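You operate a simulated robot arm through the tools that you are given. There is no shell and no other tool. Be economical: measure what you need, move in short steps, check, and stop when the job is done.

You are at the controls of a simulated robot arm. One attempt, no reset.

JOB
Take the red bar with a clear end and put it on the teal plate. Fetch the blue pot and set it on the grey bench top. Fetch the green brush and set it on the shelf under the blue bench. Fetch the corn puff from the grey bench top and set it on the shelf under the green bench. Take the red scoop and leave it on the step under the mixer. Put the clear cup with a yellow foot on the shelf over the white bench. Put the green pot on the shelf over the blue bench. Do these in any order. Set down upright: clear cup with a yellow foot.

Only the result counts: the job must be done as asked and must still hold three seconds after the hand-in. Knocking over, shifting, dropping, spilling or breaking anything else fails it.

ROBOT AND FRAMES
A 7-joint arm with a fingered hand on a trunk, on a base that drives. Base frame: it is fixed to the floor where the robot stands at the start and does not move with it; the origin is under the middle of the robot, x ahead of it, y to its left, z up. Units: mm, rad, N and s.
With the tool pointing down near the work surface it reaches from about 160 to 360 mm from the robot's upright axis, wherever it stands. Its first joint turns from -2.007 to 2.007 rad. Places, roughly: blue pot (11x11x6 cm) [-2300, -3500, 800]; clear cup with a yellow foot (6x6x7 cm) [-800, -600, 900]; corn puff (4x4x3 cm) [-1700, -2100, 900]; green brush (4x15x10 cm) [-1100, -3600, 300]; green pot (11x11x6 cm) [-1000, 200, 900]; grey bench top [-1800, -1500, 900]; red bar with a clear end (15x3x3 cm) [500, -200, 900]; red scoop (17x6x4 cm) [-1100, -1800, 900]; shelf over the blue bench (208x17 cm) [-1620, 340, 1360]; shelf over the white bench (208x17 cm) [920, -1060, 1360]; shelf under the blue bench [-1900, 300, 300]; shelf under the green bench [-900, -1700, 300]; step under the mixer (25x20 cm) [-1500, -3560, 400]; teal plate (15x15x2 cm) [800, 1100, 900]. Payload 3.1 kg.
The tool frame sits at the grasp point between the pads (the TCP): z along the fingers, y along the line on which they close. The tips reach 22 mm beyond it. Largest opening 112 mm; the body of the gripper starts 60 mm behind the TCP. The gripper is a hand of 3 fingers: y runs from the thumb to the fingers, the wrist lies at [0, 0, -218] in the tool frame.
Orientation is that of the tool frame in the base frame, as a unit quaternion [x, y, z, w]. With the fingers straight down and closing along the base's y, the tool's x points along the base's -x, its y along +y and its z along -z.

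CONTROLS
- The arm moves only by the tool nudge_tool. Its argument "commands" is a list of rows, each an object of numbers (a shift or turn left out is 0): "dx", "dy", "dz": the shift along the tool's x, y, z in units of 30 mm (1.0 is 30 mm); "ax", "ay", "az": the turn, a rotation vector about the tool's x, y, z in units of 5 degrees (1.0 is 5 degrees). In form: [{"dx": .., "dy": .., "dz": .., "ax": .., "ay": .., "az": ..}, ...]. A call has 1 to 10 rows; each row shifts and turns the commanded pose from where the row before left it, along the tool's axes as they then stand. A call with a number of a shift or a turn outside -1 to 1 is refused whole. Rows are played at 5 a second. More than 50 mm and 0.15 rad between two rows, and nothing of the call is played. Where a pose cannot be reached the arm comes as near as it can. A force on the tool above 40 N (or 10 N above the force at the start of the call, whichever is more), or a blocked arm, ends the call early, and 0.2 s more pass. In this call time passes only in rows, and 0.2 s behind the last. The reply holds the time, the measured pose of the TCP, the force on the tool along the base axes, the opening and the grip force, in the units named above and with some noise, with the torque about the TCP (base axes, N m) and any sound that the robot's microphone picked up, and new pictures: "views" is both (left out), scene, wrist or none.
- Cameras (640 x 400 px; columns grow to the right, rows downward): "scene" is now at [3.1, 118.1, 1655.7]; the picture's right is [-0.68, -0.74, 0.00], its down [-0.57, 0.52, -0.64] and it looks along [0.47, -0.43, -0.77] (base axes); focal length 280 px, centre (320, 200). "wrist" rides on the gripper at [66, 3, -80] in the tool frame; the picture's right is [-0.05, 1.00, 0.00], its down [-0.77, -0.04, -0.64] and it looks along [-0.64, -0.03, 0.77] (tool axes); focal length 275 px, centre (320, 200). There is no depth. A picture from a camera that has moved, and an enlarged one, comes with that camera's place and axes in the base frame and with its lens. The place of the scene camera against the robot may be out by one fixed shift of up to 25 mm in any direction.
- slide_trunk(by): slides the trunk up (or, below 0, down) by that many mm; the arm and the scene camera ride with it, the base frame stays. It gives what a move gives, with no picture.
- steer(legs): drives the robot by 1 to 6 legs, each [ahead, left, turn to the left] in mm, mm and rad, along the robot's own axes; the way and the turn of a leg run together, so that a leg with both is an arc; at most 1500 mm and 3.142 rad a leg. The arm and the cameras ride along, it lands a little off, and it stops where it bumps. It gives what a move gives, and a new picture of the scene camera.
- set_fingers(finger1, finger2, thumb_bend): sets how far each is bent, from 0 (flat) to 1 (curled in); at 0.3 the hand is open as for a grip, at 0.7 the pads meet at the TCP. One left out holds its place. A second passes; each finger stops where it meets its share of the squeeze, and holds until it gets a number again. It is the only way to open and close the hand. It gives what a move gives, with no picture; readings hold the bend of each and the force on the fingers (four entries, about 0 where the hand has none), thumb and palm.
- turn_head(pan, tilt): turns the head with the scene camera to pan (to the left, within 2.705 rad either way) and tilt (down, from -0.506 to 1.204), counted from straight ahead of the robot. It gives what a move gives, and a new picture of the scene camera.
- zoom(camera, box): a new picture of the part [left, top, right, bottom] of that camera's present view, enlarged. It takes no simulated time.
- hand_in(): hands the job in; it is judged then, once.

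Go step by step. Nothing tells you exact positions but the pictures and the camera data: compare them with the known pose of the tool, close in by small moves and look again before you grip or let go. The budget is 207 turns and 260 pictures, counting those below and the enlarged ones. Unless the task says otherwise, let go and move clear before handing in.

The tools are called after "Request:" as name(argument=value, ...) on one line, values as JSON. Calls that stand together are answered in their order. nudge_tool: Moves the arm, as the interface text tells. Its arguments: {"type":"object","properties":{"commands":{"type":"array","items":{"type":"object","properties":{"dx":{"type":"number"},"dy":{"type":"number"},"dz":{"type":"number"},"ax":{"type":"number"},"ay":{"type":"number"},"az":{"type":"number"}}}},"views":{"type":"string","enum":["both","scene","wrist","none"]}},"required":["commands"]} The other tools are called the same way: slide_trunk (by) slides the trunk up or down; set_fingers (finger1, finger2, thumb_bend) moves the fingers one by one; steer (legs) drives the base; turn_head (pan, tilt) turns the head that bears the scene camera; zoom (camera, box) takes an enlarged picture of a part of a camera's view; hand_in () hands the job in.

At the start:

```text
clock: 0.0
eef_pos: [480.4, -156.7, 1132.4]
orientation: [0.0, 1.0, 0.0, 0.0]
contact_force: [1.3, 0.0, -0.1]
torque: [-0.02, 0.02, 0.01]
finger_gap: 111.9
finger_force: 0.1
shape: jaw
bend: [0.3, 0.3, 0.3]
finger forces: [0.1, 0.0, 0.1, 0.0, 0.0, 0.1]
trunk travel left (down, up): [-800.0, 190.0]
robot x, y, heading: [0.8, -0.7, 0.002]
head pan, tilt: [-0.744, 0.876]
```

scene: 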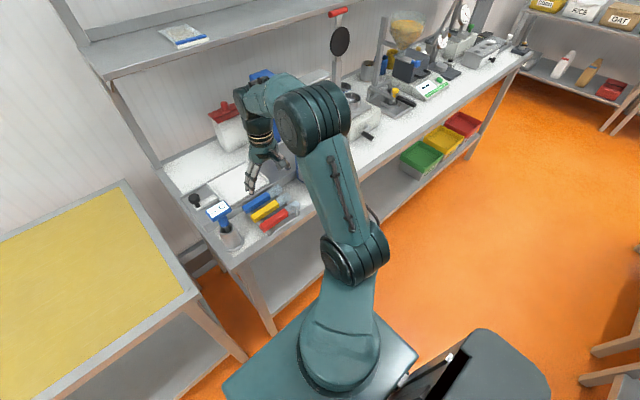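
wrist: 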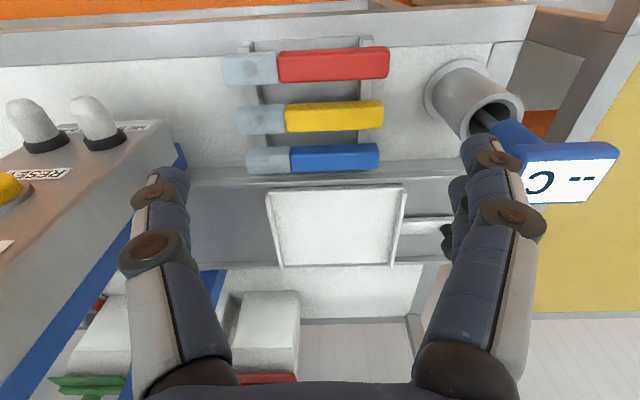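

I see the white bench ahead with the bars in a rack; the red bar is the nearest, at about [486,-172,915] and lying along y. First I look round to learn the room.

Request:
turn_head(pan=0.7, tilt=0.5)

Request:
turn_head(pan=2.3, tilt=0.5)

Request:
turn_head(pan=-2.5, tilt=0.4)

Request:
turn_head(pan=-1.5, tilt=0.4)

```text
clock: 1.6
eef_pos: [480.1, -156.7, 1130.5]
orientation: [0.0, 1.0, 0.0, 0.0]
contact_force: [0.5, -0.1, -0.8]
torque: [0.0, 0.0, -0.03]
finger_gap: 112.1
finger_force: 0.0
shape: jaw
bend: [0.3, 0.3, 0.3]
finger forces: [0.0, 0.0, 0.1, 0.0, 0.0, 0.2]
trunk travel left (down, up): [-800.0, 190.0]
robot x, y, heading: [-3.4, -2.5, -0.004]
head pan, tilt: [0.7, 0.499]
camera scene: at [16.2, 228.7, 1687.6], right [0.64, -0.77, 0.0], down [-0.37, -0.31, -0.88], along [0.67, 0.56, -0.48], focal length 280 px, centre (320, 200)
```

scene: 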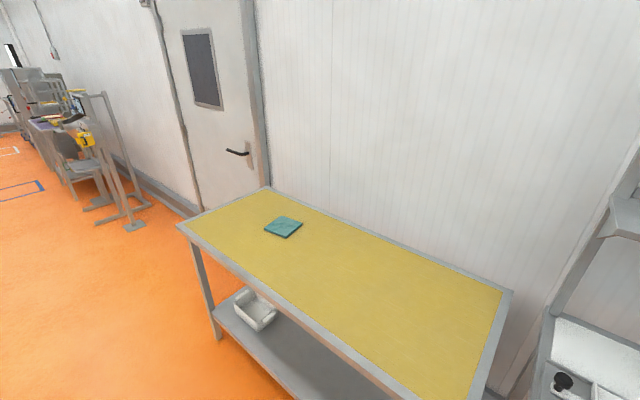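

```text
clock: 3.2
eef_pos: [480.1, -158.0, 1132.4]
orientation: [0.0, 1.0, 0.0, 0.0]
contact_force: [0.2, 0.3, 1.4]
torque: [0.0, -0.04, 0.0]
finger_gap: 111.9
finger_force: 0.1
shape: jaw
bend: [0.3, 0.3, 0.3]
finger forces: [0.0, 0.0, 0.0, 0.0, 0.1, 0.0]
trunk travel left (down, up): [-800.0, 190.0]
robot x, y, heading: [1.0, -0.3, 0.002]
head pan, tilt: [2.3, 0.499]
camera scene: at [-114.1, 238.1, 1687.6], right [0.75, 0.67, 0.0], down [0.32, -0.36, -0.88], along [-0.58, 0.65, -0.48], focal length 280 px, centre (320, 200)
```

scene: 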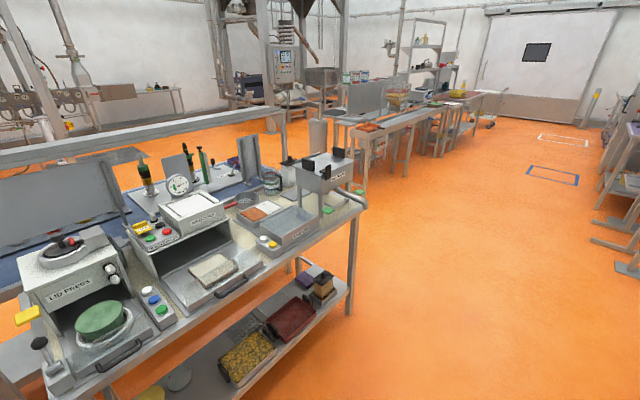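

```text
clock: 7.0
eef_pos: [478.6, -157.0, 1131.7]
orientation: [0.0, 1.0, 0.0, 0.0]
contact_force: [0.4, -0.2, 0.4]
torque: [-0.01, -0.02, 0.0]
finger_gap: 111.9
finger_force: 0.0
shape: jaw
bend: [0.3, 0.3, 0.3]
finger forces: [0.1, 0.1, 0.0, 0.1, 0.0, 0.0]
trunk travel left (down, up): [-800.0, 190.0]
robot x, y, heading: [0.1, -1.1, -0.0]
head pan, tilt: [-2.499, 0.4]
camera scene: at [-127.6, 114.6, 1696.8], right [-0.6, 0.8, 0.0], down [0.31, 0.23, -0.92], along [-0.74, -0.55, -0.39], focal length 280 px, centre (320, 200)
```

scene: 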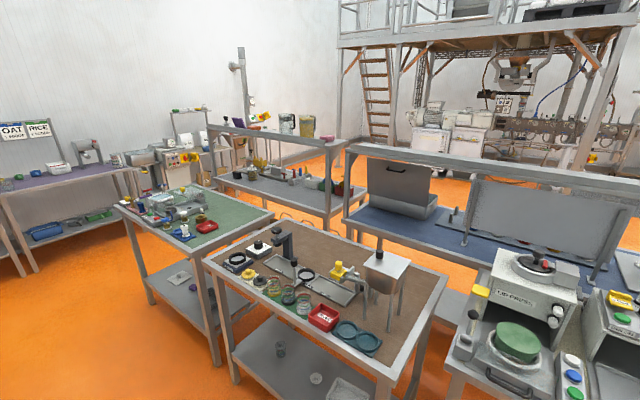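

```text
clock: 8.3
eef_pos: [479.8, -157.7, 1131.7]
orientation: [0.0, 1.0, 0.0, 0.0]
contact_force: [1.0, -0.7, 0.5]
torque: [-0.01, 0.02, -0.01]
finger_gap: 112.0
finger_force: 0.0
shape: jaw
bend: [0.3, 0.3, 0.3]
finger forces: [0.2, 0.1, 0.0, 0.1, 0.0, 0.0]
trunk travel left (down, up): [-800.0, 190.0]
robot x, y, heading: [-0.1, -0.3, -0.001]
head pan, tilt: [-1.499, 0.4]
camera scene: at [-47.0, 77.7, 1696.8], right [-1.0, -0.07, 0.0], down [-0.03, 0.39, -0.92], along [0.07, -0.92, -0.39], focal length 280 px, centre (320, 200)
```

scene: 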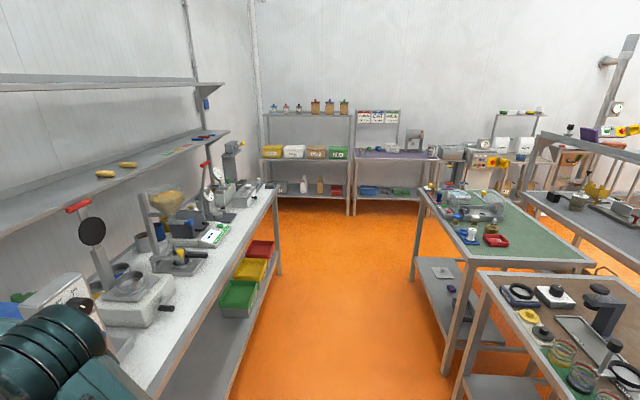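

The room is clear to me: the white bench ahead, yellow bench left-front with the plate, brown, green and grey benches behind on the right, blue bench behind. Next I turn the hand a quarter so it closes along x across the red bar.

Request:
nudge_tool(commands=[{"az": -1}, {"az": -1}, {"az": -1}, {"az": -1}, {"az": -1}, {"az": -1}, {"az": -1}, {"az": -1}, {"az": -1}, {"az": -1}], views="none")

Request:
nudge_tool(commands=[{"az": -1}, {"az": -1}, {"az": -1}, {"az": -1}, {"az": -1}, {"az": -1}, {"az": -1}, {"az": -1}, {"dz": 1}, {"dz": 1}], views="wrist")

Request:
turn_head(pan=-0.5, tilt=0.95)

```text
clock: 10.5
eef_pos: [479.7, -156.9, 1130.8]
orientation: [-0.423, 0.906, 0.0, -0.001]
contact_force: [-0.7, 0.2, -0.5]
torque: [0.01, 0.02, 0.04]
finger_gap: 111.9
finger_force: 0.1
shape: jaw
bend: [0.3, 0.3, 0.3]
finger forces: [0.0, 0.0, 0.0, 0.0, 0.0, 0.1]
trunk travel left (down, up): [-800.0, 190.0]
robot x, y, heading: [-2.4, -1.4, -0.003]
head pan, tilt: [-1.499, 0.4]
```

```text
clock: 12.7
eef_pos: [481.3, -158.3, 1070.8]
orientation: [-0.642, 0.766, 0.0, 0.0]
contact_force: [-0.6, -0.6, 0.7]
torque: [0.01, 0.0, -0.01]
finger_gap: 111.9
finger_force: 0.1
shape: jaw
bend: [0.3, 0.3, 0.3]
finger forces: [0.0, 0.0, 0.0, 0.0, 0.0, 0.0]
out of reach, approached as far as the arm can: row 7, 8
trunk travel left (down, up): [-800.0, 190.0]
robot x, y, heading: [-3.5, 1.4, -0.002]
head pan, tilt: [-1.499, 0.4]
camera wrist: at [466.6, -224.7, 1151.2], right [-0.98, 0.22, 0.0], down [0.17, 0.75, 0.64], along [0.14, 0.62, -0.77], focal length 275 px, centre (320, 200)
```

wrist: 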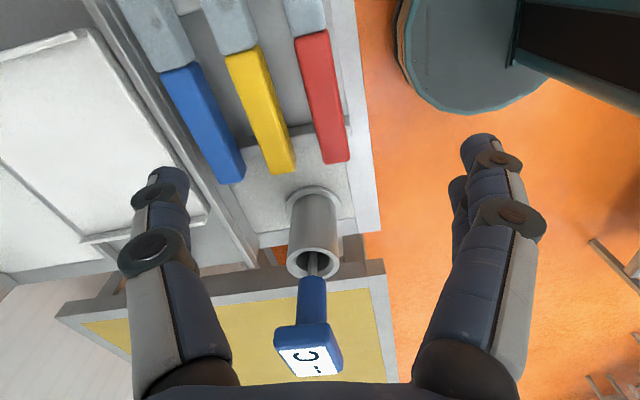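

```text
clock: 14.0
eef_pos: [480.3, -157.6, 1072.7]
orientation: [-0.643, 0.766, -0.001, 0.0]
contact_force: [1.4, -0.3, -0.5]
torque: [0.0, 0.02, -0.02]
finger_gap: 111.8
finger_force: 0.1
shape: jaw
bend: [0.3, 0.3, 0.3]
finger forces: [0.0, 0.0, 0.1, 0.1, 0.0, 0.0]
trunk travel left (down, up): [-800.0, 190.0]
robot x, y, heading: [-2.2, 0.2, -0.002]
head pan, tilt: [-0.499, 0.949]
camera scene: at [10.4, 135.2, 1650.2], right [-0.48, -0.88, 0.0], down [-0.71, 0.39, -0.58], along [0.51, -0.28, -0.81], focal length 280 px, centre (320, 200)
```

scene: 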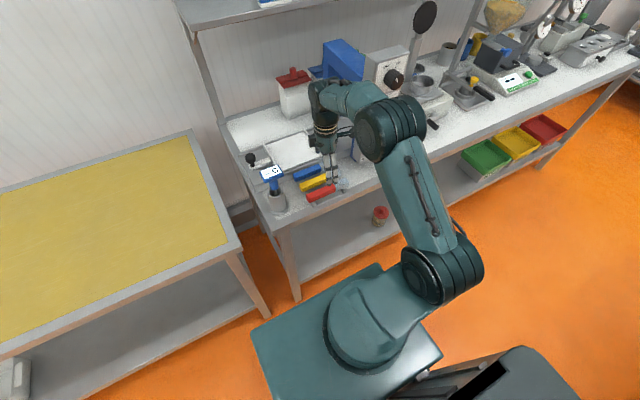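

The wrist hit its turn limit about 10° short because the bar lies to the right of the arm. I pull the tool in towards the robot's middle line, finish the turn, then drive ahead and right so the bar lies straight in front.

Request:
nudge_tool(commands=[{"dx": -0.87, "dy": 1}, {"dx": -0.87, "dy": 1}, {"dx": -0.87, "dy": 1}, {"dx": -0.87, "dy": 1}, {"dx": -0.87, "dy": 1}, {"az": -1}, {"az": -1}], views="none")

Request:
steer(legs=[[0, -170, 0], [130, 0, 0]])

Request:
nudge_tool(commands=[{"dz": 0.1}], views="wrist")

```text
clock: 15.6
eef_pos: [355.8, -2.4, 1069.8]
orientation: [0.708, -0.707, 0.0, 0.001]
contact_force: [1.0, 0.2, 0.3]
torque: [0.0, 0.0, -0.01]
finger_gap: 111.8
finger_force: 0.0
shape: jaw
bend: [0.3, 0.3, 0.3]
finger forces: [0.1, 0.0, 0.0, 0.0, 0.1, 0.1]
trunk travel left (down, up): [-800.0, 190.0]
robot x, y, heading: [-2.8, -1.2, 0.004]
head pan, tilt: [-0.499, 0.949]
```

```text
clock: 17.9
eef_pos: [485.9, -174.0, 1071.1]
orientation: [-0.707, 0.707, 0.0, 0.0]
contact_force: [-0.1, -0.3, -0.3]
torque: [0.02, 0.0, 0.03]
finger_gap: 111.9
finger_force: 0.1
shape: jaw
bend: [0.3, 0.3, 0.3]
finger forces: [0.0, 0.1, 0.0, 0.0, 0.0, 0.0]
trunk travel left (down, up): [-800.0, 190.0]
robot x, y, heading: [129.4, -173.2, 0.004]
head pan, tilt: [-0.499, 0.949]
camera scene: at [140.2, -35.9, 1650.1], right [-0.48, -0.88, 0.0], down [-0.71, 0.39, -0.58], along [0.51, -0.28, -0.81], focal length 280 px, centre (320, 200)
```

scene: 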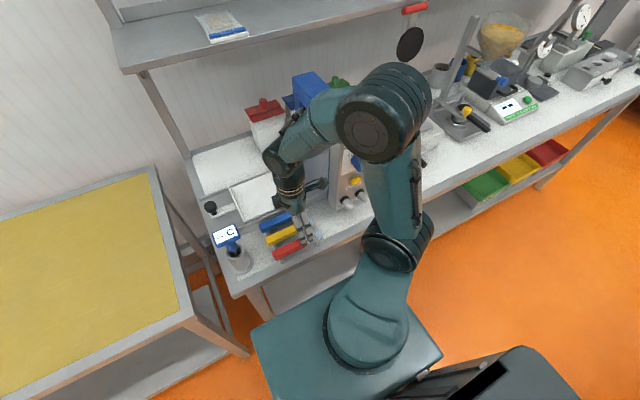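

```text
clock: 18.3
eef_pos: [484.5, -174.3, 1068.6]
orientation: [-0.707, 0.708, 0.0, 0.0]
contact_force: [0.1, 0.5, 0.0]
torque: [-0.02, 0.03, 0.02]
finger_gap: 111.8
finger_force: 0.1
shape: jaw
bend: [0.3, 0.3, 0.3]
finger forces: [0.0, 0.1, 0.0, 0.1, 0.0, 0.0]
trunk travel left (down, up): [-800.0, 190.0]
robot x, y, heading: [132.6, -172.9, -0.002]
head pan, tilt: [-0.499, 0.949]
camera wrist: at [481.8, -242.1, 1148.3], right [-1.0, 0.05, 0.0], down [0.04, 0.77, 0.64], along [0.03, 0.63, -0.77], focal length 275 px, centre (320, 200)
```

wrist: 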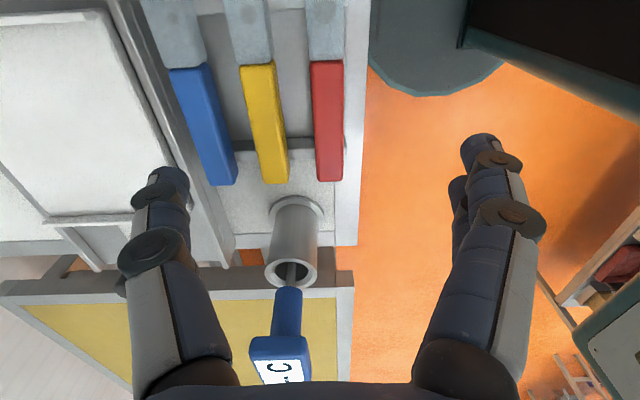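

The bar's middle is at about [479,-165], nearly under the tool, and the yellow bar is 54 mm further. I narrow the fingers and come down part way, then look.

Request:
set_fingers(finger1=0.54, finger2=0.54, thumb_bend=0.54)

Request:
nudge_tool(commands=[{"dz": 1, "dy": 0.15, "dx": -0.25}, {"dz": 1}, {"dz": 1}, {"dz": 0.7}], views="wrist")

```text
clock: 19.3
eef_pos: [485.6, -173.9, 1069.4]
orientation: [-0.706, 0.708, 0.0, 0.0]
contact_force: [-0.6, 0.0, -0.6]
torque: [0.01, -0.05, 0.02]
finger_gap: 44.4
finger_force: 0.0
shape: fingers
bend: [0.54, 0.54, 0.54]
finger forces: [0.0, 0.1, 0.0, 0.0, 0.0, 0.1]
trunk travel left (down, up): [-800.0, 190.0]
robot x, y, heading: [130.2, -172.9, -0.002]
head pan, tilt: [-0.499, 0.949]
```

```text
clock: 20.3
eef_pos: [483.7, -167.3, 956.7]
orientation: [-0.706, 0.708, 0.0, -0.001]
contact_force: [-0.4, -0.5, 0.7]
torque: [-0.03, -0.01, 0.01]
finger_gap: 43.8
finger_force: 0.0
shape: fingers
bend: [0.54, 0.54, 0.54]
finger forces: [0.0, 0.0, 0.1, 0.0, 0.1, 0.0]
trunk travel left (down, up): [-800.0, 190.0]
robot x, y, heading: [132.7, -172.8, -0.001]
head pan, tilt: [-0.499, 0.949]
camera wrist: at [481.3, -235.9, 1037.0], right [-1.0, 0.05, 0.0], down [0.04, 0.77, 0.64], along [0.03, 0.63, -0.77], focal length 275 px, centre (320, 200)
```

wrist: 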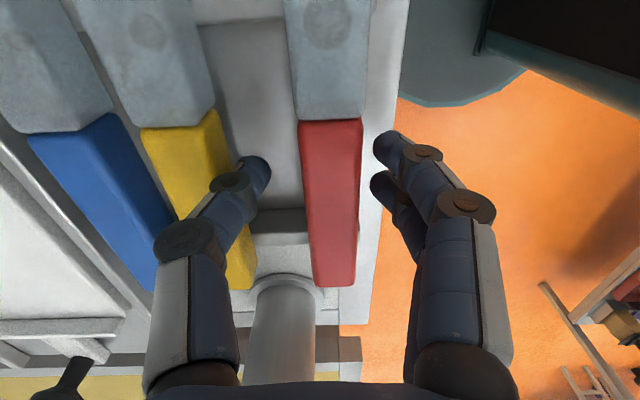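

The bar sits between the thumb and fingers, about 4 mm off centre. I shift by that and go down 30 mm more.

Request:
nudge_tool(commands=[{"dy": 0.13, "dz": 0.5}, {"dz": 0.5}], views="wrist")

Request:
zoom(camera="scene", box=[220, 160, 380, 300])

```text
clock: 20.9
eef_pos: [479.6, -167.8, 931.5]
orientation: [-0.705, 0.709, -0.003, 0.005]
contact_force: [-0.4, -2.2, 17.4]
torque: [-0.08, -0.57, -0.07]
finger_gap: 43.9
finger_force: 8.8
shape: fingers
bend: [0.54, 0.54, 0.55]
finger forces: [0.0, 0.1, 0.0, 0.0, 17.0, 0.0]
trunk travel left (down, up): [-800.0, 190.0]
robot x, y, heading: [133.7, -171.6, -0.004]
head pan, tilt: [-0.499, 0.949]
stopped in row 2: the force on the tool passed its limit at 53 N (the readings are from after the stop); the commanded pose is now the measured one
camera wrist: at [475.4, -236.0, 1011.3], right [-1.0, 0.05, -0.01], down [0.04, 0.77, 0.64], along [0.04, 0.64, -0.77], focal length 275 px, centre (320, 200)
```

wrist: 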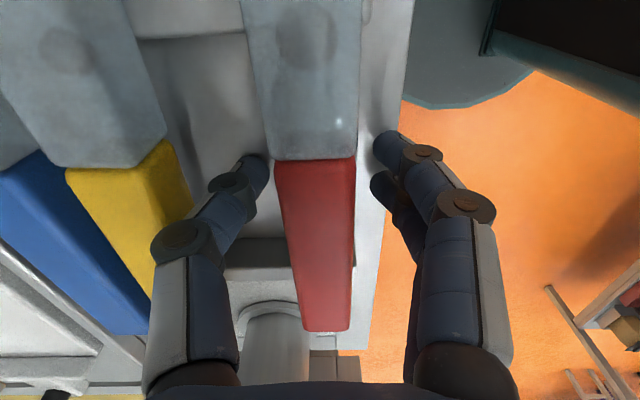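

```text
2.86 times, centred on (300, 230) of scene
camera zoom: at [137.0, -37.0, 1650.4], right [-0.48, -0.88, 0.0], down [-0.71, 0.39, -0.58], along [0.51, -0.28, -0.81], focal length 800 px, centre (377, 114)
```

zoom: 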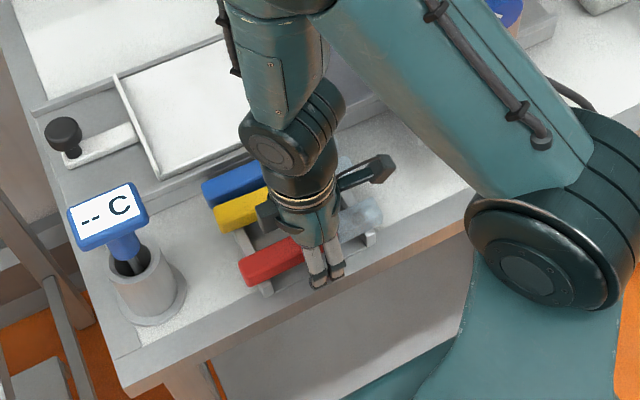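

The thumb touched the rack floor beside the bar, with the bar centred between the pads. I lift 4 mm and close.

Request:
nudge_tool(commands=[{"dz": -0.15}], views="none")

Request:
set_fingers(finger1=0.68, finger2=0.68, thumb_bend=0.68)

Request:
nudge_tool(commands=[{"dz": -0.5}, {"dz": -1}, {"dz": -1}], views="wrist")

```text
clock: 21.3
eef_pos: [479.9, -165.8, 936.6]
orientation: [-0.706, 0.709, -0.001, 0.002]
contact_force: [-0.5, 0.0, -0.5]
torque: [-0.01, 0.03, -0.01]
finger_gap: 44.2
finger_force: 0.0
shape: fingers
bend: [0.54, 0.54, 0.54]
finger forces: [0.0, 0.0, 0.0, 0.0, 0.0, 0.0]
trunk travel left (down, up): [-800.0, 190.0]
robot x, y, heading: [129.2, -172.3, -0.007]
head pan, tilt: [-0.499, 0.949]
```

```text
clock: 22.3
eef_pos: [480.4, -169.0, 936.0]
orientation: [-0.705, 0.709, -0.001, 0.002]
contact_force: [0.3, 1.0, -1.9]
torque: [-0.02, 0.03, -0.01]
finger_gap: 8.4
finger_force: 0.5
shape: fingers
bend: [0.67, 0.68, 0.68]
finger forces: [0.2, 0.1, 0.1, 0.0, 0.7, 0.0]
trunk travel left (down, up): [-800.0, 190.0]
robot x, y, heading: [130.4, -173.1, -0.002]
head pan, tilt: [-0.499, 0.949]
```

```text
clock: 23.1
eef_pos: [479.9, -168.0, 1008.6]
orientation: [-0.706, 0.709, 0.0, 0.002]
contact_force: [0.0, 0.3, 0.0]
torque: [0.0, 0.02, 0.02]
finger_gap: 8.0
finger_force: 0.3
shape: fingers
bend: [0.68, 0.68, 0.68]
finger forces: [0.3, 0.0, 0.0, 0.1, 0.4, 0.1]
trunk travel left (down, up): [-800.0, 190.0]
robot x, y, heading: [127.4, -175.3, 0.003]
head pan, tilt: [-0.499, 0.949]
camera wrist: at [476.7, -236.2, 1088.1], right [-1.0, 0.05, 0.0], down [0.04, 0.77, 0.64], along [0.04, 0.64, -0.77], focal length 275 px, centre (320, 200)
```

wrist: 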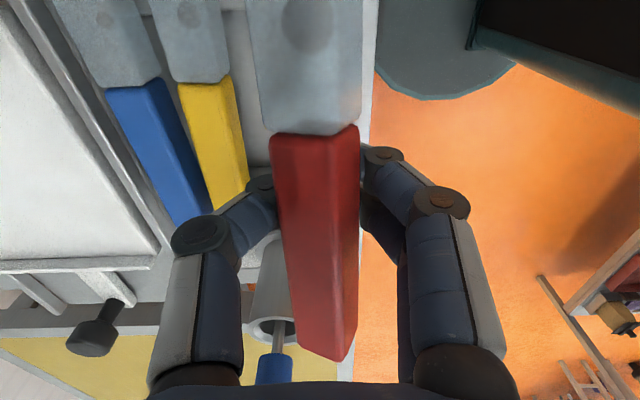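

The bar has come up, but the finger gap reads only 8 mm, so it may be cradled on the fingertips. I look closer.

Request:
zoom(camera="scene", box=[220, 120, 380, 260])

Request:
set_fingers(finger1=0.75, finger2=0.75, thumb_bend=0.75)

Request:
zoom(camera="wrist", box=[160, 80, 480, 400])

```text
2.86 times, centred on (300, 190) of scene
camera zoom: at [139.3, -36.5, 1650.1], right [-0.48, -0.88, 0.0], down [-0.71, 0.39, -0.58], along [0.51, -0.28, -0.81], focal length 800 px, centre (377, 229)
```

zoom: 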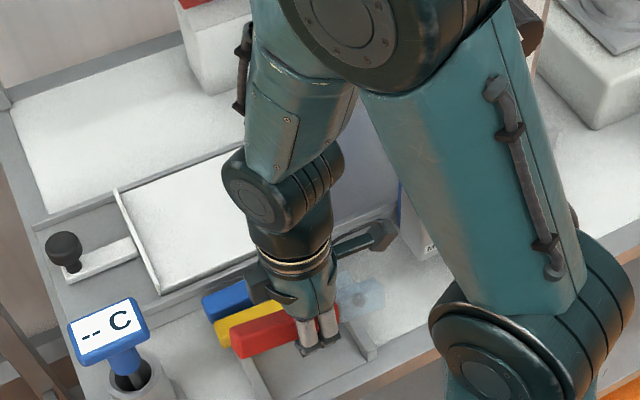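

```text
clock: 24.1
eef_pos: [481.3, -168.0, 1007.6]
orientation: [-0.705, 0.709, -0.001, 0.003]
contact_force: [0.2, -0.5, -1.3]
torque: [0.0, 0.0, 0.0]
finger_gap: 0.1
finger_force: 2.0
shape: fingers
bend: [0.74, 0.74, 0.73]
finger forces: [1.3, 0.4, 0.0, 0.1, 1.9, 0.1]
trunk travel left (down, up): [-800.0, 190.0]
robot x, y, heading: [128.9, -172.0, -0.006]
head pan, tilt: [-0.499, 0.949]
```

```text
1.25 times, centred on (320, 240) of wrist
camera zoom: at [477.6, -235.9, 1087.8], right [-1.0, 0.05, 0.0], down [0.04, 0.77, 0.64], along [0.04, 0.64, -0.77], focal length 344 px, centre (320, 150)
```

zoom: 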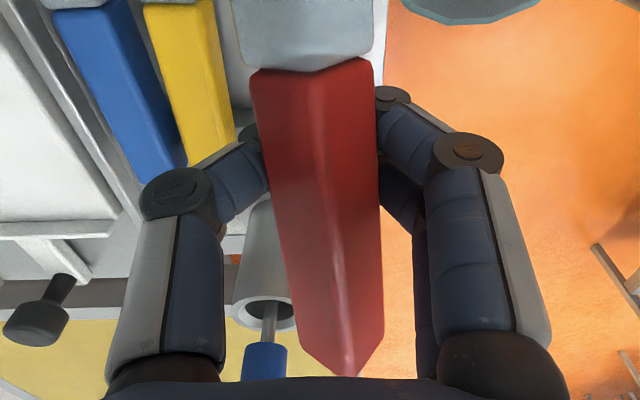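

The bar is cradled securely in the curled fingers. I back off from the bench and drive left along to the yellow bench, in front of the teal plate at about [780,1100].

Request:
steer(legs=[[-200, 0, 0], [0, 1270, 0]])

Request:
turn_head(pan=0, tilt=0.9)

```text
clock: 31.8
eef_pos: [295.7, 1108.6, 1008.2]
orientation: [-0.701, 0.713, -0.001, 0.002]
contact_force: [0.5, 0.3, 0.1]
torque: [0.01, -0.02, 0.03]
finger_gap: 0.0
finger_force: 1.2
shape: fingers
bend: [0.74, 0.74, 0.73]
finger forces: [1.3, 0.4, 0.1, 0.1, 1.7, 0.1]
trunk travel left (down, up): [-800.0, 190.0]
robot x, y, heading: [-56.5, 1109.3, -0.014]
head pan, tilt: [-0.499, 0.949]
camera scene: at [-43.7, 1244.2, 1650.1], right [-0.49, -0.87, 0.0], down [-0.71, 0.4, -0.58], along [0.51, -0.29, -0.81], focal length 280 px, centre (320, 200)
```

scene: 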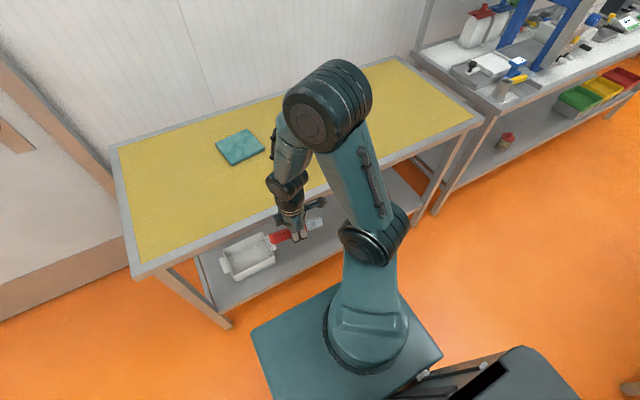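

```text
clock: 32.7
eef_pos: [294.6, 1107.4, 1008.3]
orientation: [-0.7, 0.714, -0.001, 0.002]
contact_force: [0.2, 0.0, -0.5]
torque: [0.01, 0.03, 0.02]
finger_gap: 0.1
finger_force: 1.7
shape: fingers
bend: [0.74, 0.74, 0.73]
finger forces: [1.3, 0.4, 0.1, 0.1, 1.8, 0.1]
trunk travel left (down, up): [-800.0, 190.0]
robot x, y, heading: [-53.9, 1108.9, -0.018]
head pan, tilt: [0.0, 0.901]
camera scene: at [-31.5, 1278.5, 1653.8], right [-0.02, -1.0, 0.0], down [-0.78, 0.01, -0.62], along [0.62, -0.01, -0.78], focal length 280 px, centre (320, 200)
```

scene: 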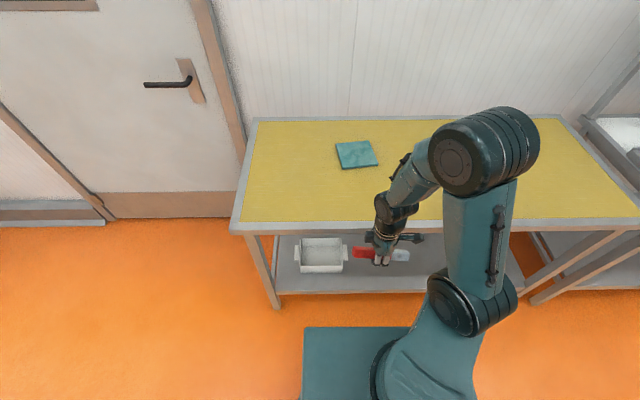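

The plate reads at about [795,1120], roughly 330 mm in from the bench edge at x=465. I drive up to the edge and try how far the arm extends.

Request:
steer(legs=[[220, 0, 0.018]])

Request:
nudge_tool(commands=[{"dy": -1}, {"dy": -1}, {"dy": -1}, {"dy": -1}, {"dy": -1}, {"dy": -1}, {"dy": -1}, {"dy": -1}], views="none")

```text
clock: 34.4
eef_pos: [511.3, 1111.5, 1008.8]
orientation: [-0.706, 0.708, -0.001, 0.002]
contact_force: [0.2, 0.0, -0.8]
torque: [0.01, 0.01, -0.02]
finger_gap: 0.0
finger_force: 1.7
shape: fingers
bend: [0.74, 0.74, 0.73]
finger forces: [1.2, 0.4, 0.1, 0.0, 2.0, 0.0]
trunk travel left (down, up): [-800.0, 190.0]
robot x, y, heading: [158.4, 1103.5, 0.001]
head pan, tilt: [0.0, 0.901]
camera scene: at [181.7, 1277.3, 1653.7], right [0.0, -1.0, 0.0], down [-0.78, 0.0, -0.62], along [0.62, 0.0, -0.78], focal length 280 px, centre (320, 200)
```

scene: 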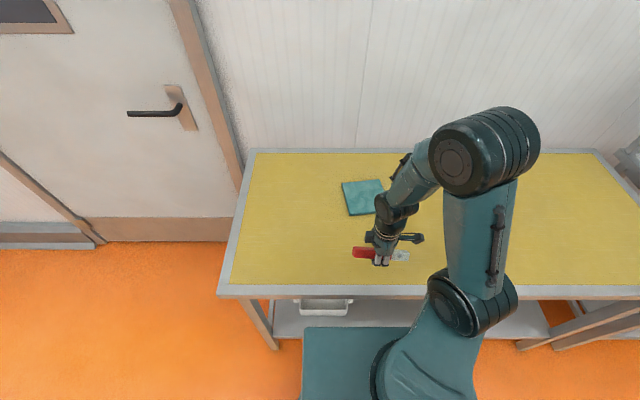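

```text
clock: 36.2
eef_pos: [750.8, 1112.1, 1008.9]
orientation: [-0.707, 0.707, -0.001, 0.002]
contact_force: [-0.2, -0.4, -1.0]
torque: [0.02, 0.02, -0.02]
finger_gap: 0.1
finger_force: 1.5
shape: fingers
bend: [0.74, 0.74, 0.73]
finger forces: [1.0, 0.3, 0.0, 0.0, 1.4, 0.1]
trunk travel left (down, up): [-800.0, 190.0]
robot x, y, heading: [156.1, 1109.9, 0.004]
head pan, tilt: [0.0, 0.901]
```

The arm reaches 595 mm out at this height without trouble. I go the last 38 mm over the plate and look.

Request:
nudge_tool(commands=[{"dy": -0.65, "dx": -0.2}, {"dy": -0.65, "dx": -0.2}], views="both")

```text
clock: 36.8
eef_pos: [789.2, 1123.1, 1009.2]
orientation: [-0.706, 0.708, 0.0, 0.002]
contact_force: [0.7, -0.2, -0.3]
torque: [0.01, -0.01, 0.01]
finger_gap: 0.1
finger_force: 1.3
shape: fingers
bend: [0.74, 0.74, 0.73]
finger forces: [1.0, 0.2, 0.0, 0.0, 1.3, 0.0]
trunk travel left (down, up): [-800.0, 190.0]
robot x, y, heading: [155.6, 1107.7, 0.002]
head pan, tilt: [0.0, 0.901]
camera scene: at [182.1, 1277.3, 1653.8], right [0.0, -1.0, 0.0], down [-0.78, 0.0, -0.62], along [0.62, 0.0, -0.78], focal length 280 px, centre (320, 200)
camera wrist: at [787.0, 1054.6, 1088.3], right [-1.0, 0.05, 0.0], down [0.04, 0.77, 0.64], along [0.03, 0.64, -0.77], focal length 275 px, centre (320, 200)
```

scene: 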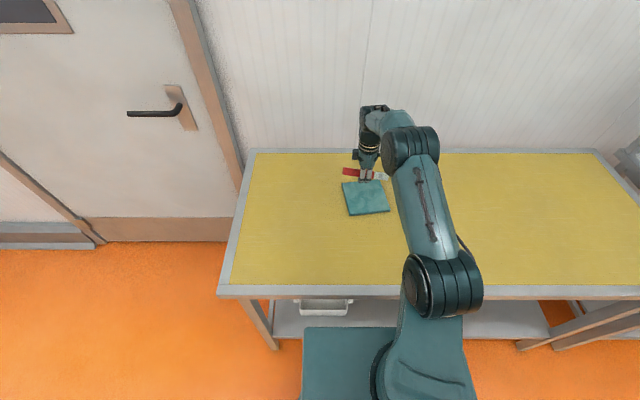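
wrist: 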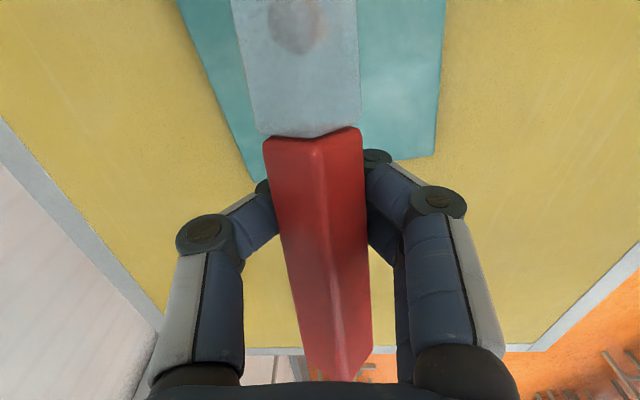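

The wrist picture shows the bar tilted with its clear end low; relative to the plate I need about 15 mm more toward -y. I shift and lower, watching force.

Request:
nudge_tool(commands=[{"dx": 0.5, "dy": -0.1}, {"dz": 0.8}, {"dz": 0.8}], views="both")

Request:
zoom(camera="scene", box=[310, 110, 430, 230])

```text
clock: 37.6
eef_pos: [793.7, 1108.9, 961.3]
orientation: [-0.706, 0.708, 0.0, 0.002]
contact_force: [-0.2, -0.1, 0.7]
torque: [0.0, 0.03, 0.03]
finger_gap: 0.0
finger_force: 1.3
shape: fingers
bend: [0.74, 0.74, 0.73]
finger forces: [0.9, 0.2, 0.0, 0.1, 1.2, 0.1]
trunk travel left (down, up): [-800.0, 190.0]
robot x, y, heading: [157.2, 1106.7, 0.003]
head pan, tilt: [0.0, 0.901]
camera scene: at [181.8, 1277.0, 1653.8], right [0.0, -1.0, 0.0], down [-0.78, 0.0, -0.62], along [0.62, 0.0, -0.78], focal length 280 px, centre (320, 200)
camera wrist: at [791.2, 1039.8, 1040.1], right [-1.0, 0.05, 0.0], down [0.03, 0.77, 0.64], along [0.03, 0.64, -0.77], focal length 275 px, centre (320, 200)
```

scene: 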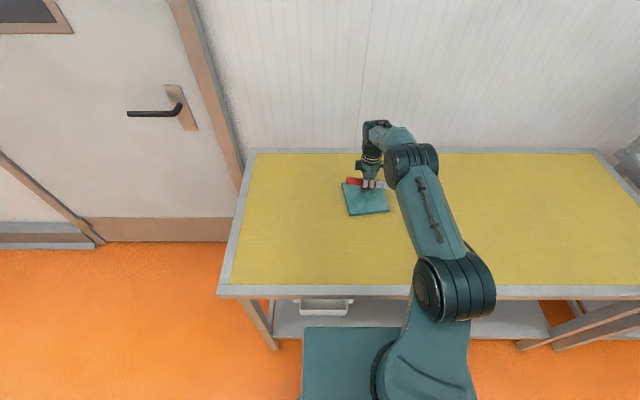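
wrist: 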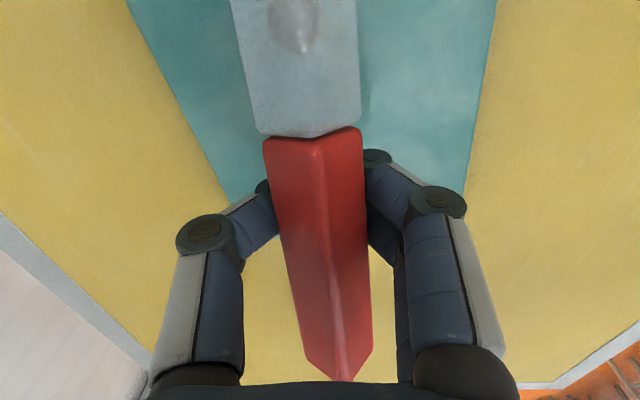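

```text
3.33 times, centred on (370, 170) of scene
camera zoom: at [181.8, 1277.0, 1653.8], right [0.0, -1.0, 0.0], down [-0.78, 0.0, -0.62], along [0.62, 0.0, -0.78], focal length 934 px, centre (153, 300)
```

zoom: 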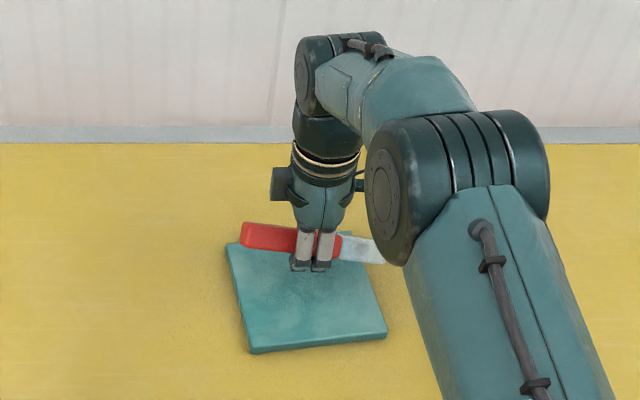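

The bar lies over the plate, about 6 mm too far in x. I correct and lower until it touches.

Request:
nudge_tool(commands=[{"dy": 0.2, "dz": 0.3}, {"dz": 0.3}, {"dz": 0.3}, {"dz": 0.3}, {"dz": 0.3}], views="wrist")

Request:
zoom(camera="scene", box=[310, 110, 430, 230])

```text
clock: 38.7
eef_pos: [790.8, 1109.9, 930.9]
orientation: [-0.706, 0.708, -0.007, 0.011]
contact_force: [-3.3, -1.1, 25.5]
torque: [-0.03, 0.03, 0.0]
finger_gap: 0.0
finger_force: 12.4
shape: fingers
bend: [0.75, 0.75, 0.77]
finger forces: [0.5, 0.1, 0.1, 0.0, 24.5, 0.0]
trunk travel left (down, up): [-800.0, 190.0]
robot x, y, heading: [161.2, 1108.4, 0.001]
head pan, tilt: [0.0, 0.901]
stopped in row 5: the force on the tool passed its limit at 46 N (the readings are from after the stop); the commanded pose is now the measured one
camera wrist: at [785.4, 1040.8, 1011.1], right [-1.0, 0.05, -0.03], down [0.02, 0.77, 0.64], along [0.05, 0.64, -0.77], focal length 275 px, centre (320, 200)
```

wrist: 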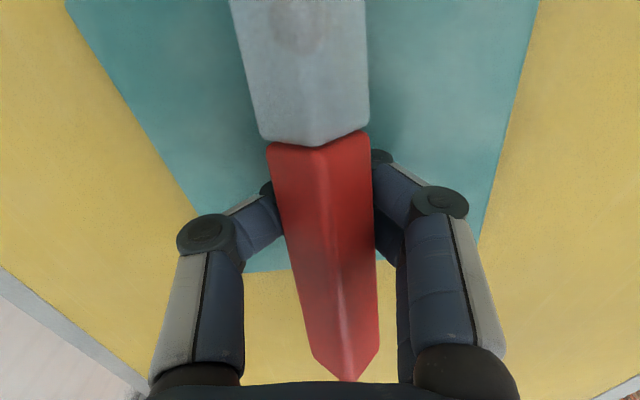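

```text
3.33 times, centred on (370, 170) of scene
camera zoom: at [177.3, 1277.2, 1654.1], right [0.0, -1.0, 0.0], down [-0.78, 0.0, -0.62], along [0.62, 0.0, -0.78], focal length 934 px, centre (153, 300)
```

zoom: 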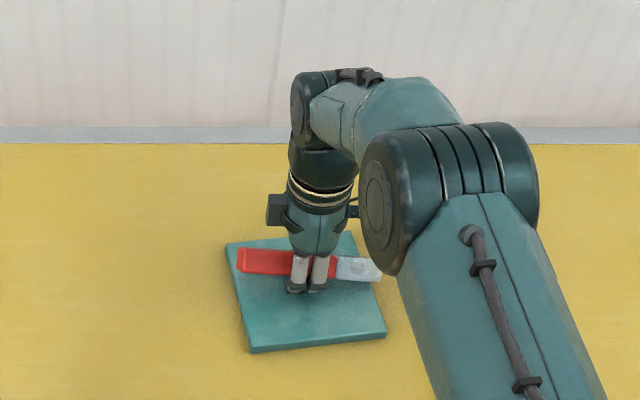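

Fingertips are on the plate, near its centre, with the bar about level. I ease up slightly and open in stages.

Request:
nudge_tool(commands=[{"dz": -0.1}], views="none")

Request:
set_fingers(finger1=0.66, finger2=0.66, thumb_bend=0.66)

Request:
set_fingers(finger1=0.58, finger2=0.58, thumb_bend=0.58)

Request:
set_fingers(finger1=0.48, finger2=0.48, thumb_bend=0.48)

Request:
zoom(camera="wrist", box=[0, 0, 640, 400])

Request:
zoom(camera="scene", box=[310, 110, 430, 230])

```text
clock: 39.1
eef_pos: [789.1, 1108.6, 931.5]
orientation: [-0.706, 0.708, -0.008, 0.01]
contact_force: [1.1, -0.2, 14.5]
torque: [-0.05, -0.02, 0.0]
finger_gap: 0.0
finger_force: 10.4
shape: fingers
bend: [0.75, 0.75, 0.77]
finger forces: [0.5, 0.0, 0.1, 0.0, 20.7, 0.0]
trunk travel left (down, up): [-800.0, 190.0]
robot x, y, heading: [159.8, 1104.4, 0.002]
head pan, tilt: [0.0, 0.901]
```

```text
clock: 40.1
eef_pos: [788.8, 1110.1, 934.8]
orientation: [-0.706, 0.708, -0.008, 0.012]
contact_force: [3.0, -1.8, 32.8]
torque: [-0.11, -0.14, 0.03]
finger_gap: 0.0
finger_force: 19.7
shape: fingers
bend: [0.72, 0.72, 0.73]
finger forces: [8.2, 7.2, 0.1, 0.0, 22.7, 0.0]
trunk travel left (down, up): [-800.0, 190.0]
robot x, y, heading: [166.5, 1106.6, -0.0]
head pan, tilt: [0.0, 0.901]
```

```text
clock: 41.1
eef_pos: [787.5, 1109.2, 935.4]
orientation: [-0.706, 0.708, -0.008, 0.011]
contact_force: [-0.4, -2.0, 41.6]
torque: [-0.11, 0.0, -0.02]
finger_gap: 1.6
finger_force: 21.7
shape: fingers
bend: [0.72, 0.72, 0.67]
finger forces: [10.6, 10.8, 0.0, 0.0, 21.0, 0.1]
trunk travel left (down, up): [-800.0, 190.0]
robot x, y, heading: [162.7, 1104.8, 0.003]
head pan, tilt: [0.0, 0.901]
```

```text
clock: 42.1
eef_pos: [786.0, 1109.6, 937.3]
orientation: [-0.707, 0.707, -0.01, 0.013]
contact_force: [-2.5, -2.0, 50.3]
torque: [-0.09, 0.03, 0.0]
finger_gap: 13.1
finger_force: 25.4
shape: fingers
bend: [0.72, 0.72, 0.62]
finger forces: [12.4, 11.9, 0.1, 0.0, 27.4, 0.0]
trunk travel left (down, up): [-800.0, 190.0]
robot x, y, heading: [157.8, 1103.6, -0.0]
head pan, tilt: [0.0, 0.901]
```

```text
1.00 times, centred on (320, 200) of wrist (not enlarged: the box is as wide or as high as the picture)
camera zoom: at [781.0, 1041.4, 1016.4], right [-1.0, 0.05, -0.03], down [0.02, 0.77, 0.64], along [0.06, 0.64, -0.77], focal length 275 px, centre (320, 200)
```

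zoom: 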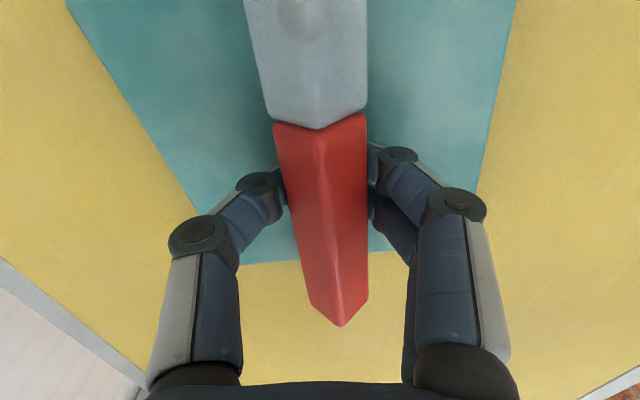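

```text
3.33 times, centred on (370, 170) of scene
camera zoom: at [170.2, 1277.1, 1654.0], right [0.0, -1.0, 0.0], down [-0.78, 0.0, -0.63], along [0.63, 0.0, -0.78], focal length 934 px, centre (153, 300)
```

zoom: 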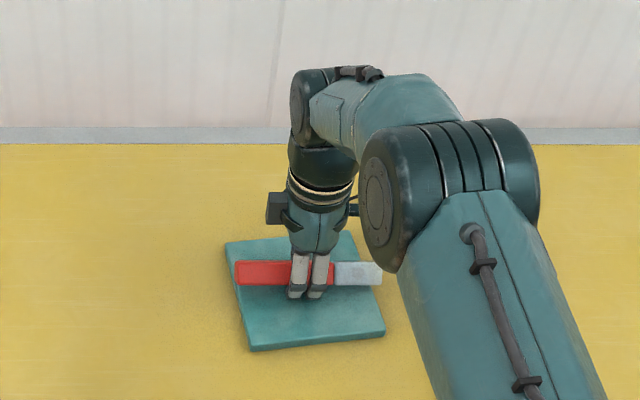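

The fingers press against the plate as they open. I raise a few millimetres so they can spread and let the bar down.

Request:
nudge_tool(commands=[{"dz": -0.12}, {"dz": -0.12}, {"dz": -0.1}], views="wrist")

```text
clock: 42.9
eef_pos: [790.4, 1109.4, 941.7]
orientation: [-0.706, 0.709, -0.006, 0.008]
contact_force: [6.4, 0.1, 17.3]
torque: [-0.02, 0.36, -0.01]
finger_gap: 49.9
finger_force: 8.8
shape: fingers
bend: [0.57, 0.57, 0.48]
finger forces: [9.0, 8.8, 0.0, 0.0, 0.1, 0.0]
trunk travel left (down, up): [-800.0, 190.0]
robot x, y, heading: [159.1, 1111.3, 0.001]
head pan, tilt: [0.0, 0.901]
camera wrist: at [784.9, 1041.3, 1020.9], right [-1.0, 0.05, -0.02], down [0.02, 0.77, 0.64], along [0.05, 0.64, -0.77], focal length 275 px, centre (320, 200)
```

wrist: 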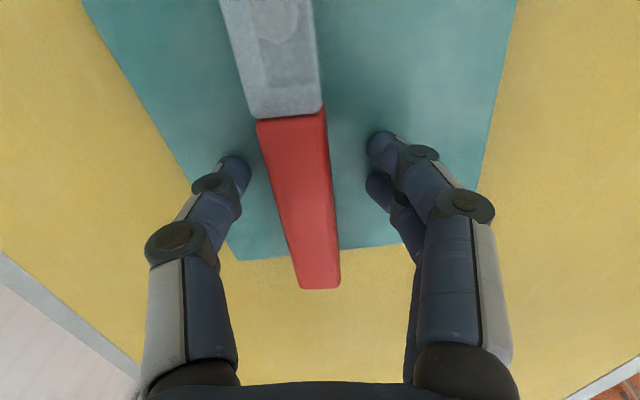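

The bar lies flat on the plate within its edges. I rise clear and check.

Request:
nudge_tool(commands=[{"dz": -0.3}, {"dz": -0.6}, {"dz": -1}, {"dz": -1}, {"dz": -1}], views="wrist")

Request:
zoom(camera="scene", box=[310, 110, 430, 230])

```text
clock: 44.1
eef_pos: [788.5, 1107.6, 1058.7]
orientation: [-0.706, 0.708, -0.006, 0.009]
contact_force: [0.2, 0.2, 0.4]
torque: [0.03, 0.01, 0.0]
finger_gap: 60.4
finger_force: 0.1
shape: fingers
bend: [0.48, 0.48, 0.48]
finger forces: [0.1, 0.1, 0.0, 0.0, 0.0, 0.1]
trunk travel left (down, up): [-800.0, 190.0]
robot x, y, heading: [160.1, 1106.1, 0.002]
head pan, tilt: [0.0, 0.901]
camera wrist: at [784.7, 1040.0, 1138.0], right [-1.0, 0.05, -0.02], down [0.02, 0.77, 0.64], along [0.05, 0.64, -0.77], focal length 275 px, centre (320, 200)
```

wrist: 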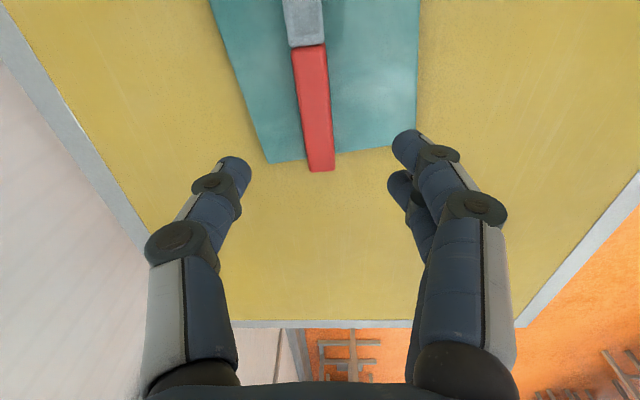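

```text
3.33 times, centred on (370, 170) of scene
camera zoom: at [180.9, 1277.3, 1653.7], right [0.0, -1.0, 0.0], down [-0.78, 0.0, -0.62], along [0.62, 0.0, -0.78], focal length 934 px, centre (153, 300)
```

zoom: 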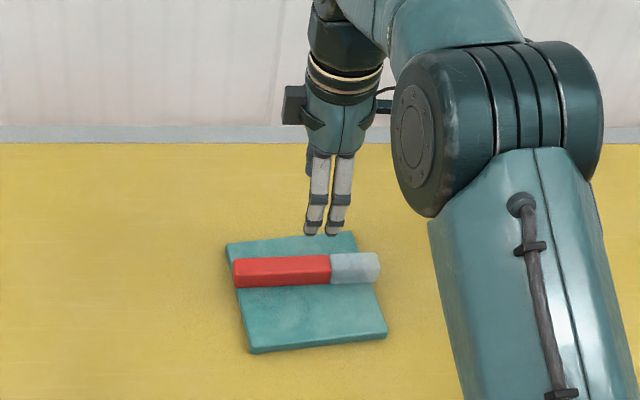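

The bar is safely on the plate. Next is the green pot: I draw the arm in and drive to face the lid-press bench behind me.

Request:
nudge_tool(commands=[{"dy": 1, "dz": -0.5}, {"dy": 1, "dz": -0.5}, {"dy": 1, "dz": -0.5}, {"dy": 1, "dz": -0.5}, {"dy": 1, "dz": -0.5}, {"dy": 1, "dz": -0.5}, {"dy": 1, "dz": -0.5}, {"dy": 1, "dz": -0.5}, {"dy": 1, "dz": -0.5}], views="none")

Request:
steer(legs=[[-420, 0, 0], [0, -900, 0], [0, 0, 3.1416]])

```text
clock: 46.1
eef_pos: [511.8, 1107.5, 1189.4]
orientation: [-0.706, 0.708, -0.006, 0.009]
contact_force: [-0.4, -0.6, 1.3]
torque: [0.02, -0.05, 0.0]
finger_gap: 60.5
finger_force: 0.0
shape: fingers
bend: [0.48, 0.48, 0.48]
finger forces: [0.1, 0.0, 0.1, 0.0, 0.0, 0.0]
trunk travel left (down, up): [-800.0, 190.0]
robot x, y, heading: [162.6, 1106.1, -0.002]
head pan, tilt: [0.0, 0.901]
```

```text
refused: 3.1416 is not a number from -3.14159 to 3.14159
```

Request:
steer(legs=[[-420, 0, 0], [0, -900, 0], [0, 0, 3.141]])

Request:
turn_head(pan=-0.2, tilt=0.75)

```text
clock: 60.3
eef_pos: [-601.3, 210.0, 1188.6]
orientation: [0.704, 0.71, -0.009, -0.007]
contact_force: [-0.9, 0.1, -0.4]
torque: [0.01, -0.01, 0.01]
finger_gap: 60.6
finger_force: 0.1
shape: fingers
bend: [0.48, 0.48, 0.48]
finger forces: [0.0, 0.0, 0.0, 0.0, 0.0, 0.0]
trunk travel left (down, up): [-800.0, 190.0]
robot x, y, heading: [-250.9, 214.6, -3.128]
head pan, tilt: [0.0, 0.901]
camera scene: at [-255.1, 80.4, 1653.8], right [-0.01, 1.0, 0.0], down [0.78, 0.01, -0.62], along [-0.62, -0.01, -0.78], focal length 280 px, centre (320, 200)
```

scene: 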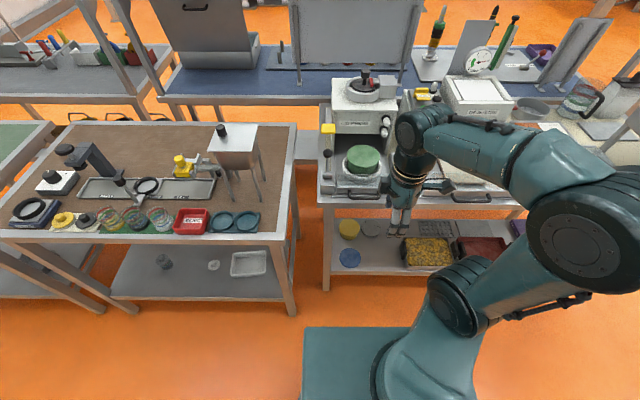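

```text
clock: 61.0
eef_pos: [-600.3, 212.0, 1187.5]
orientation: [0.704, 0.71, -0.009, -0.007]
contact_force: [0.7, 1.0, -0.6]
torque: [-0.02, 0.02, -0.02]
finger_gap: 60.3
finger_force: 0.0
shape: fingers
bend: [0.48, 0.48, 0.48]
finger forces: [0.0, 0.0, 0.0, 0.1, 0.0, 0.0]
trunk travel left (down, up): [-800.0, 190.0]
robot x, y, heading: [-249.3, 218.1, -3.127]
head pan, tilt: [-0.201, 0.75]
camera scene: at [-261.0, 96.7, 1665.6], right [0.19, 0.98, 0.0], down [0.67, -0.13, -0.73], along [-0.72, 0.14, -0.68], focal length 280 px, centre (320, 200)
```

scene: 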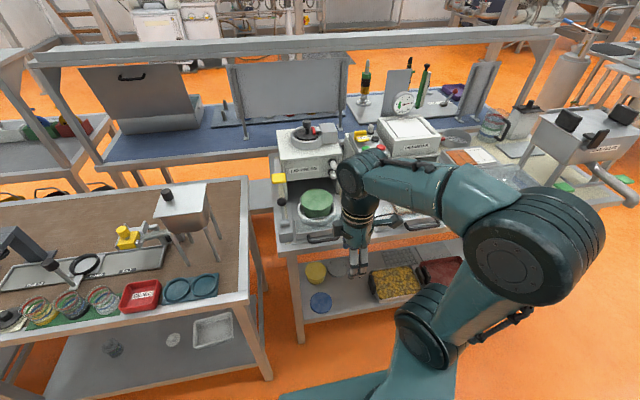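

I see the green pot in the dish of the lid press at about [-1010,220], and the row of glass cups on the brown bench. I zoom on both.

Request:
zoom(camera="scene", box=[260, 110, 400, 270])

Request:
zoom(camera="scene", box=[0, 230, 220, 380])

```text
2.50 times, centred on (330, 190) of scene
camera zoom: at [-261.0, 96.7, 1665.6], right [0.19, 0.98, 0.0], down [0.67, -0.13, -0.73], along [-0.72, 0.14, -0.68], focal length 700 px, centre (295, 225)
```

zoom: 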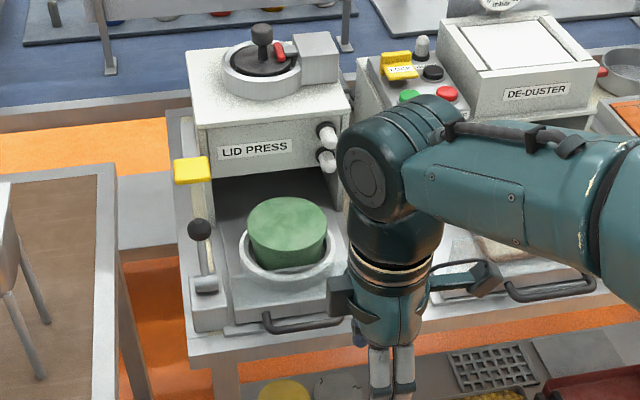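

```text
2.67 times, centred on (110, 305) of scene
camera zoom: at [-261.0, 96.7, 1665.6], right [0.19, 0.98, 0.0], down [0.67, -0.13, -0.73], along [-0.72, 0.14, -0.68], focal length 747 px, centre (880, -80)
```

zoom: 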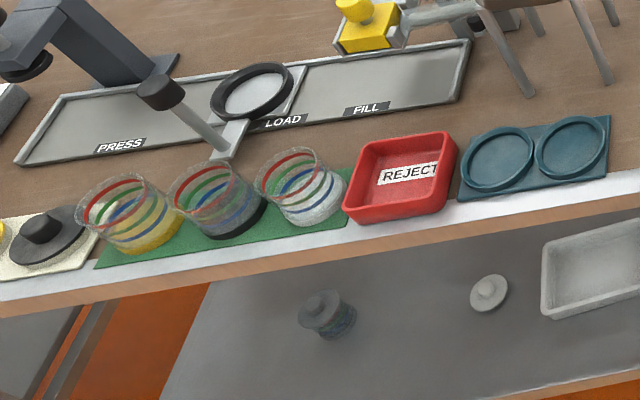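

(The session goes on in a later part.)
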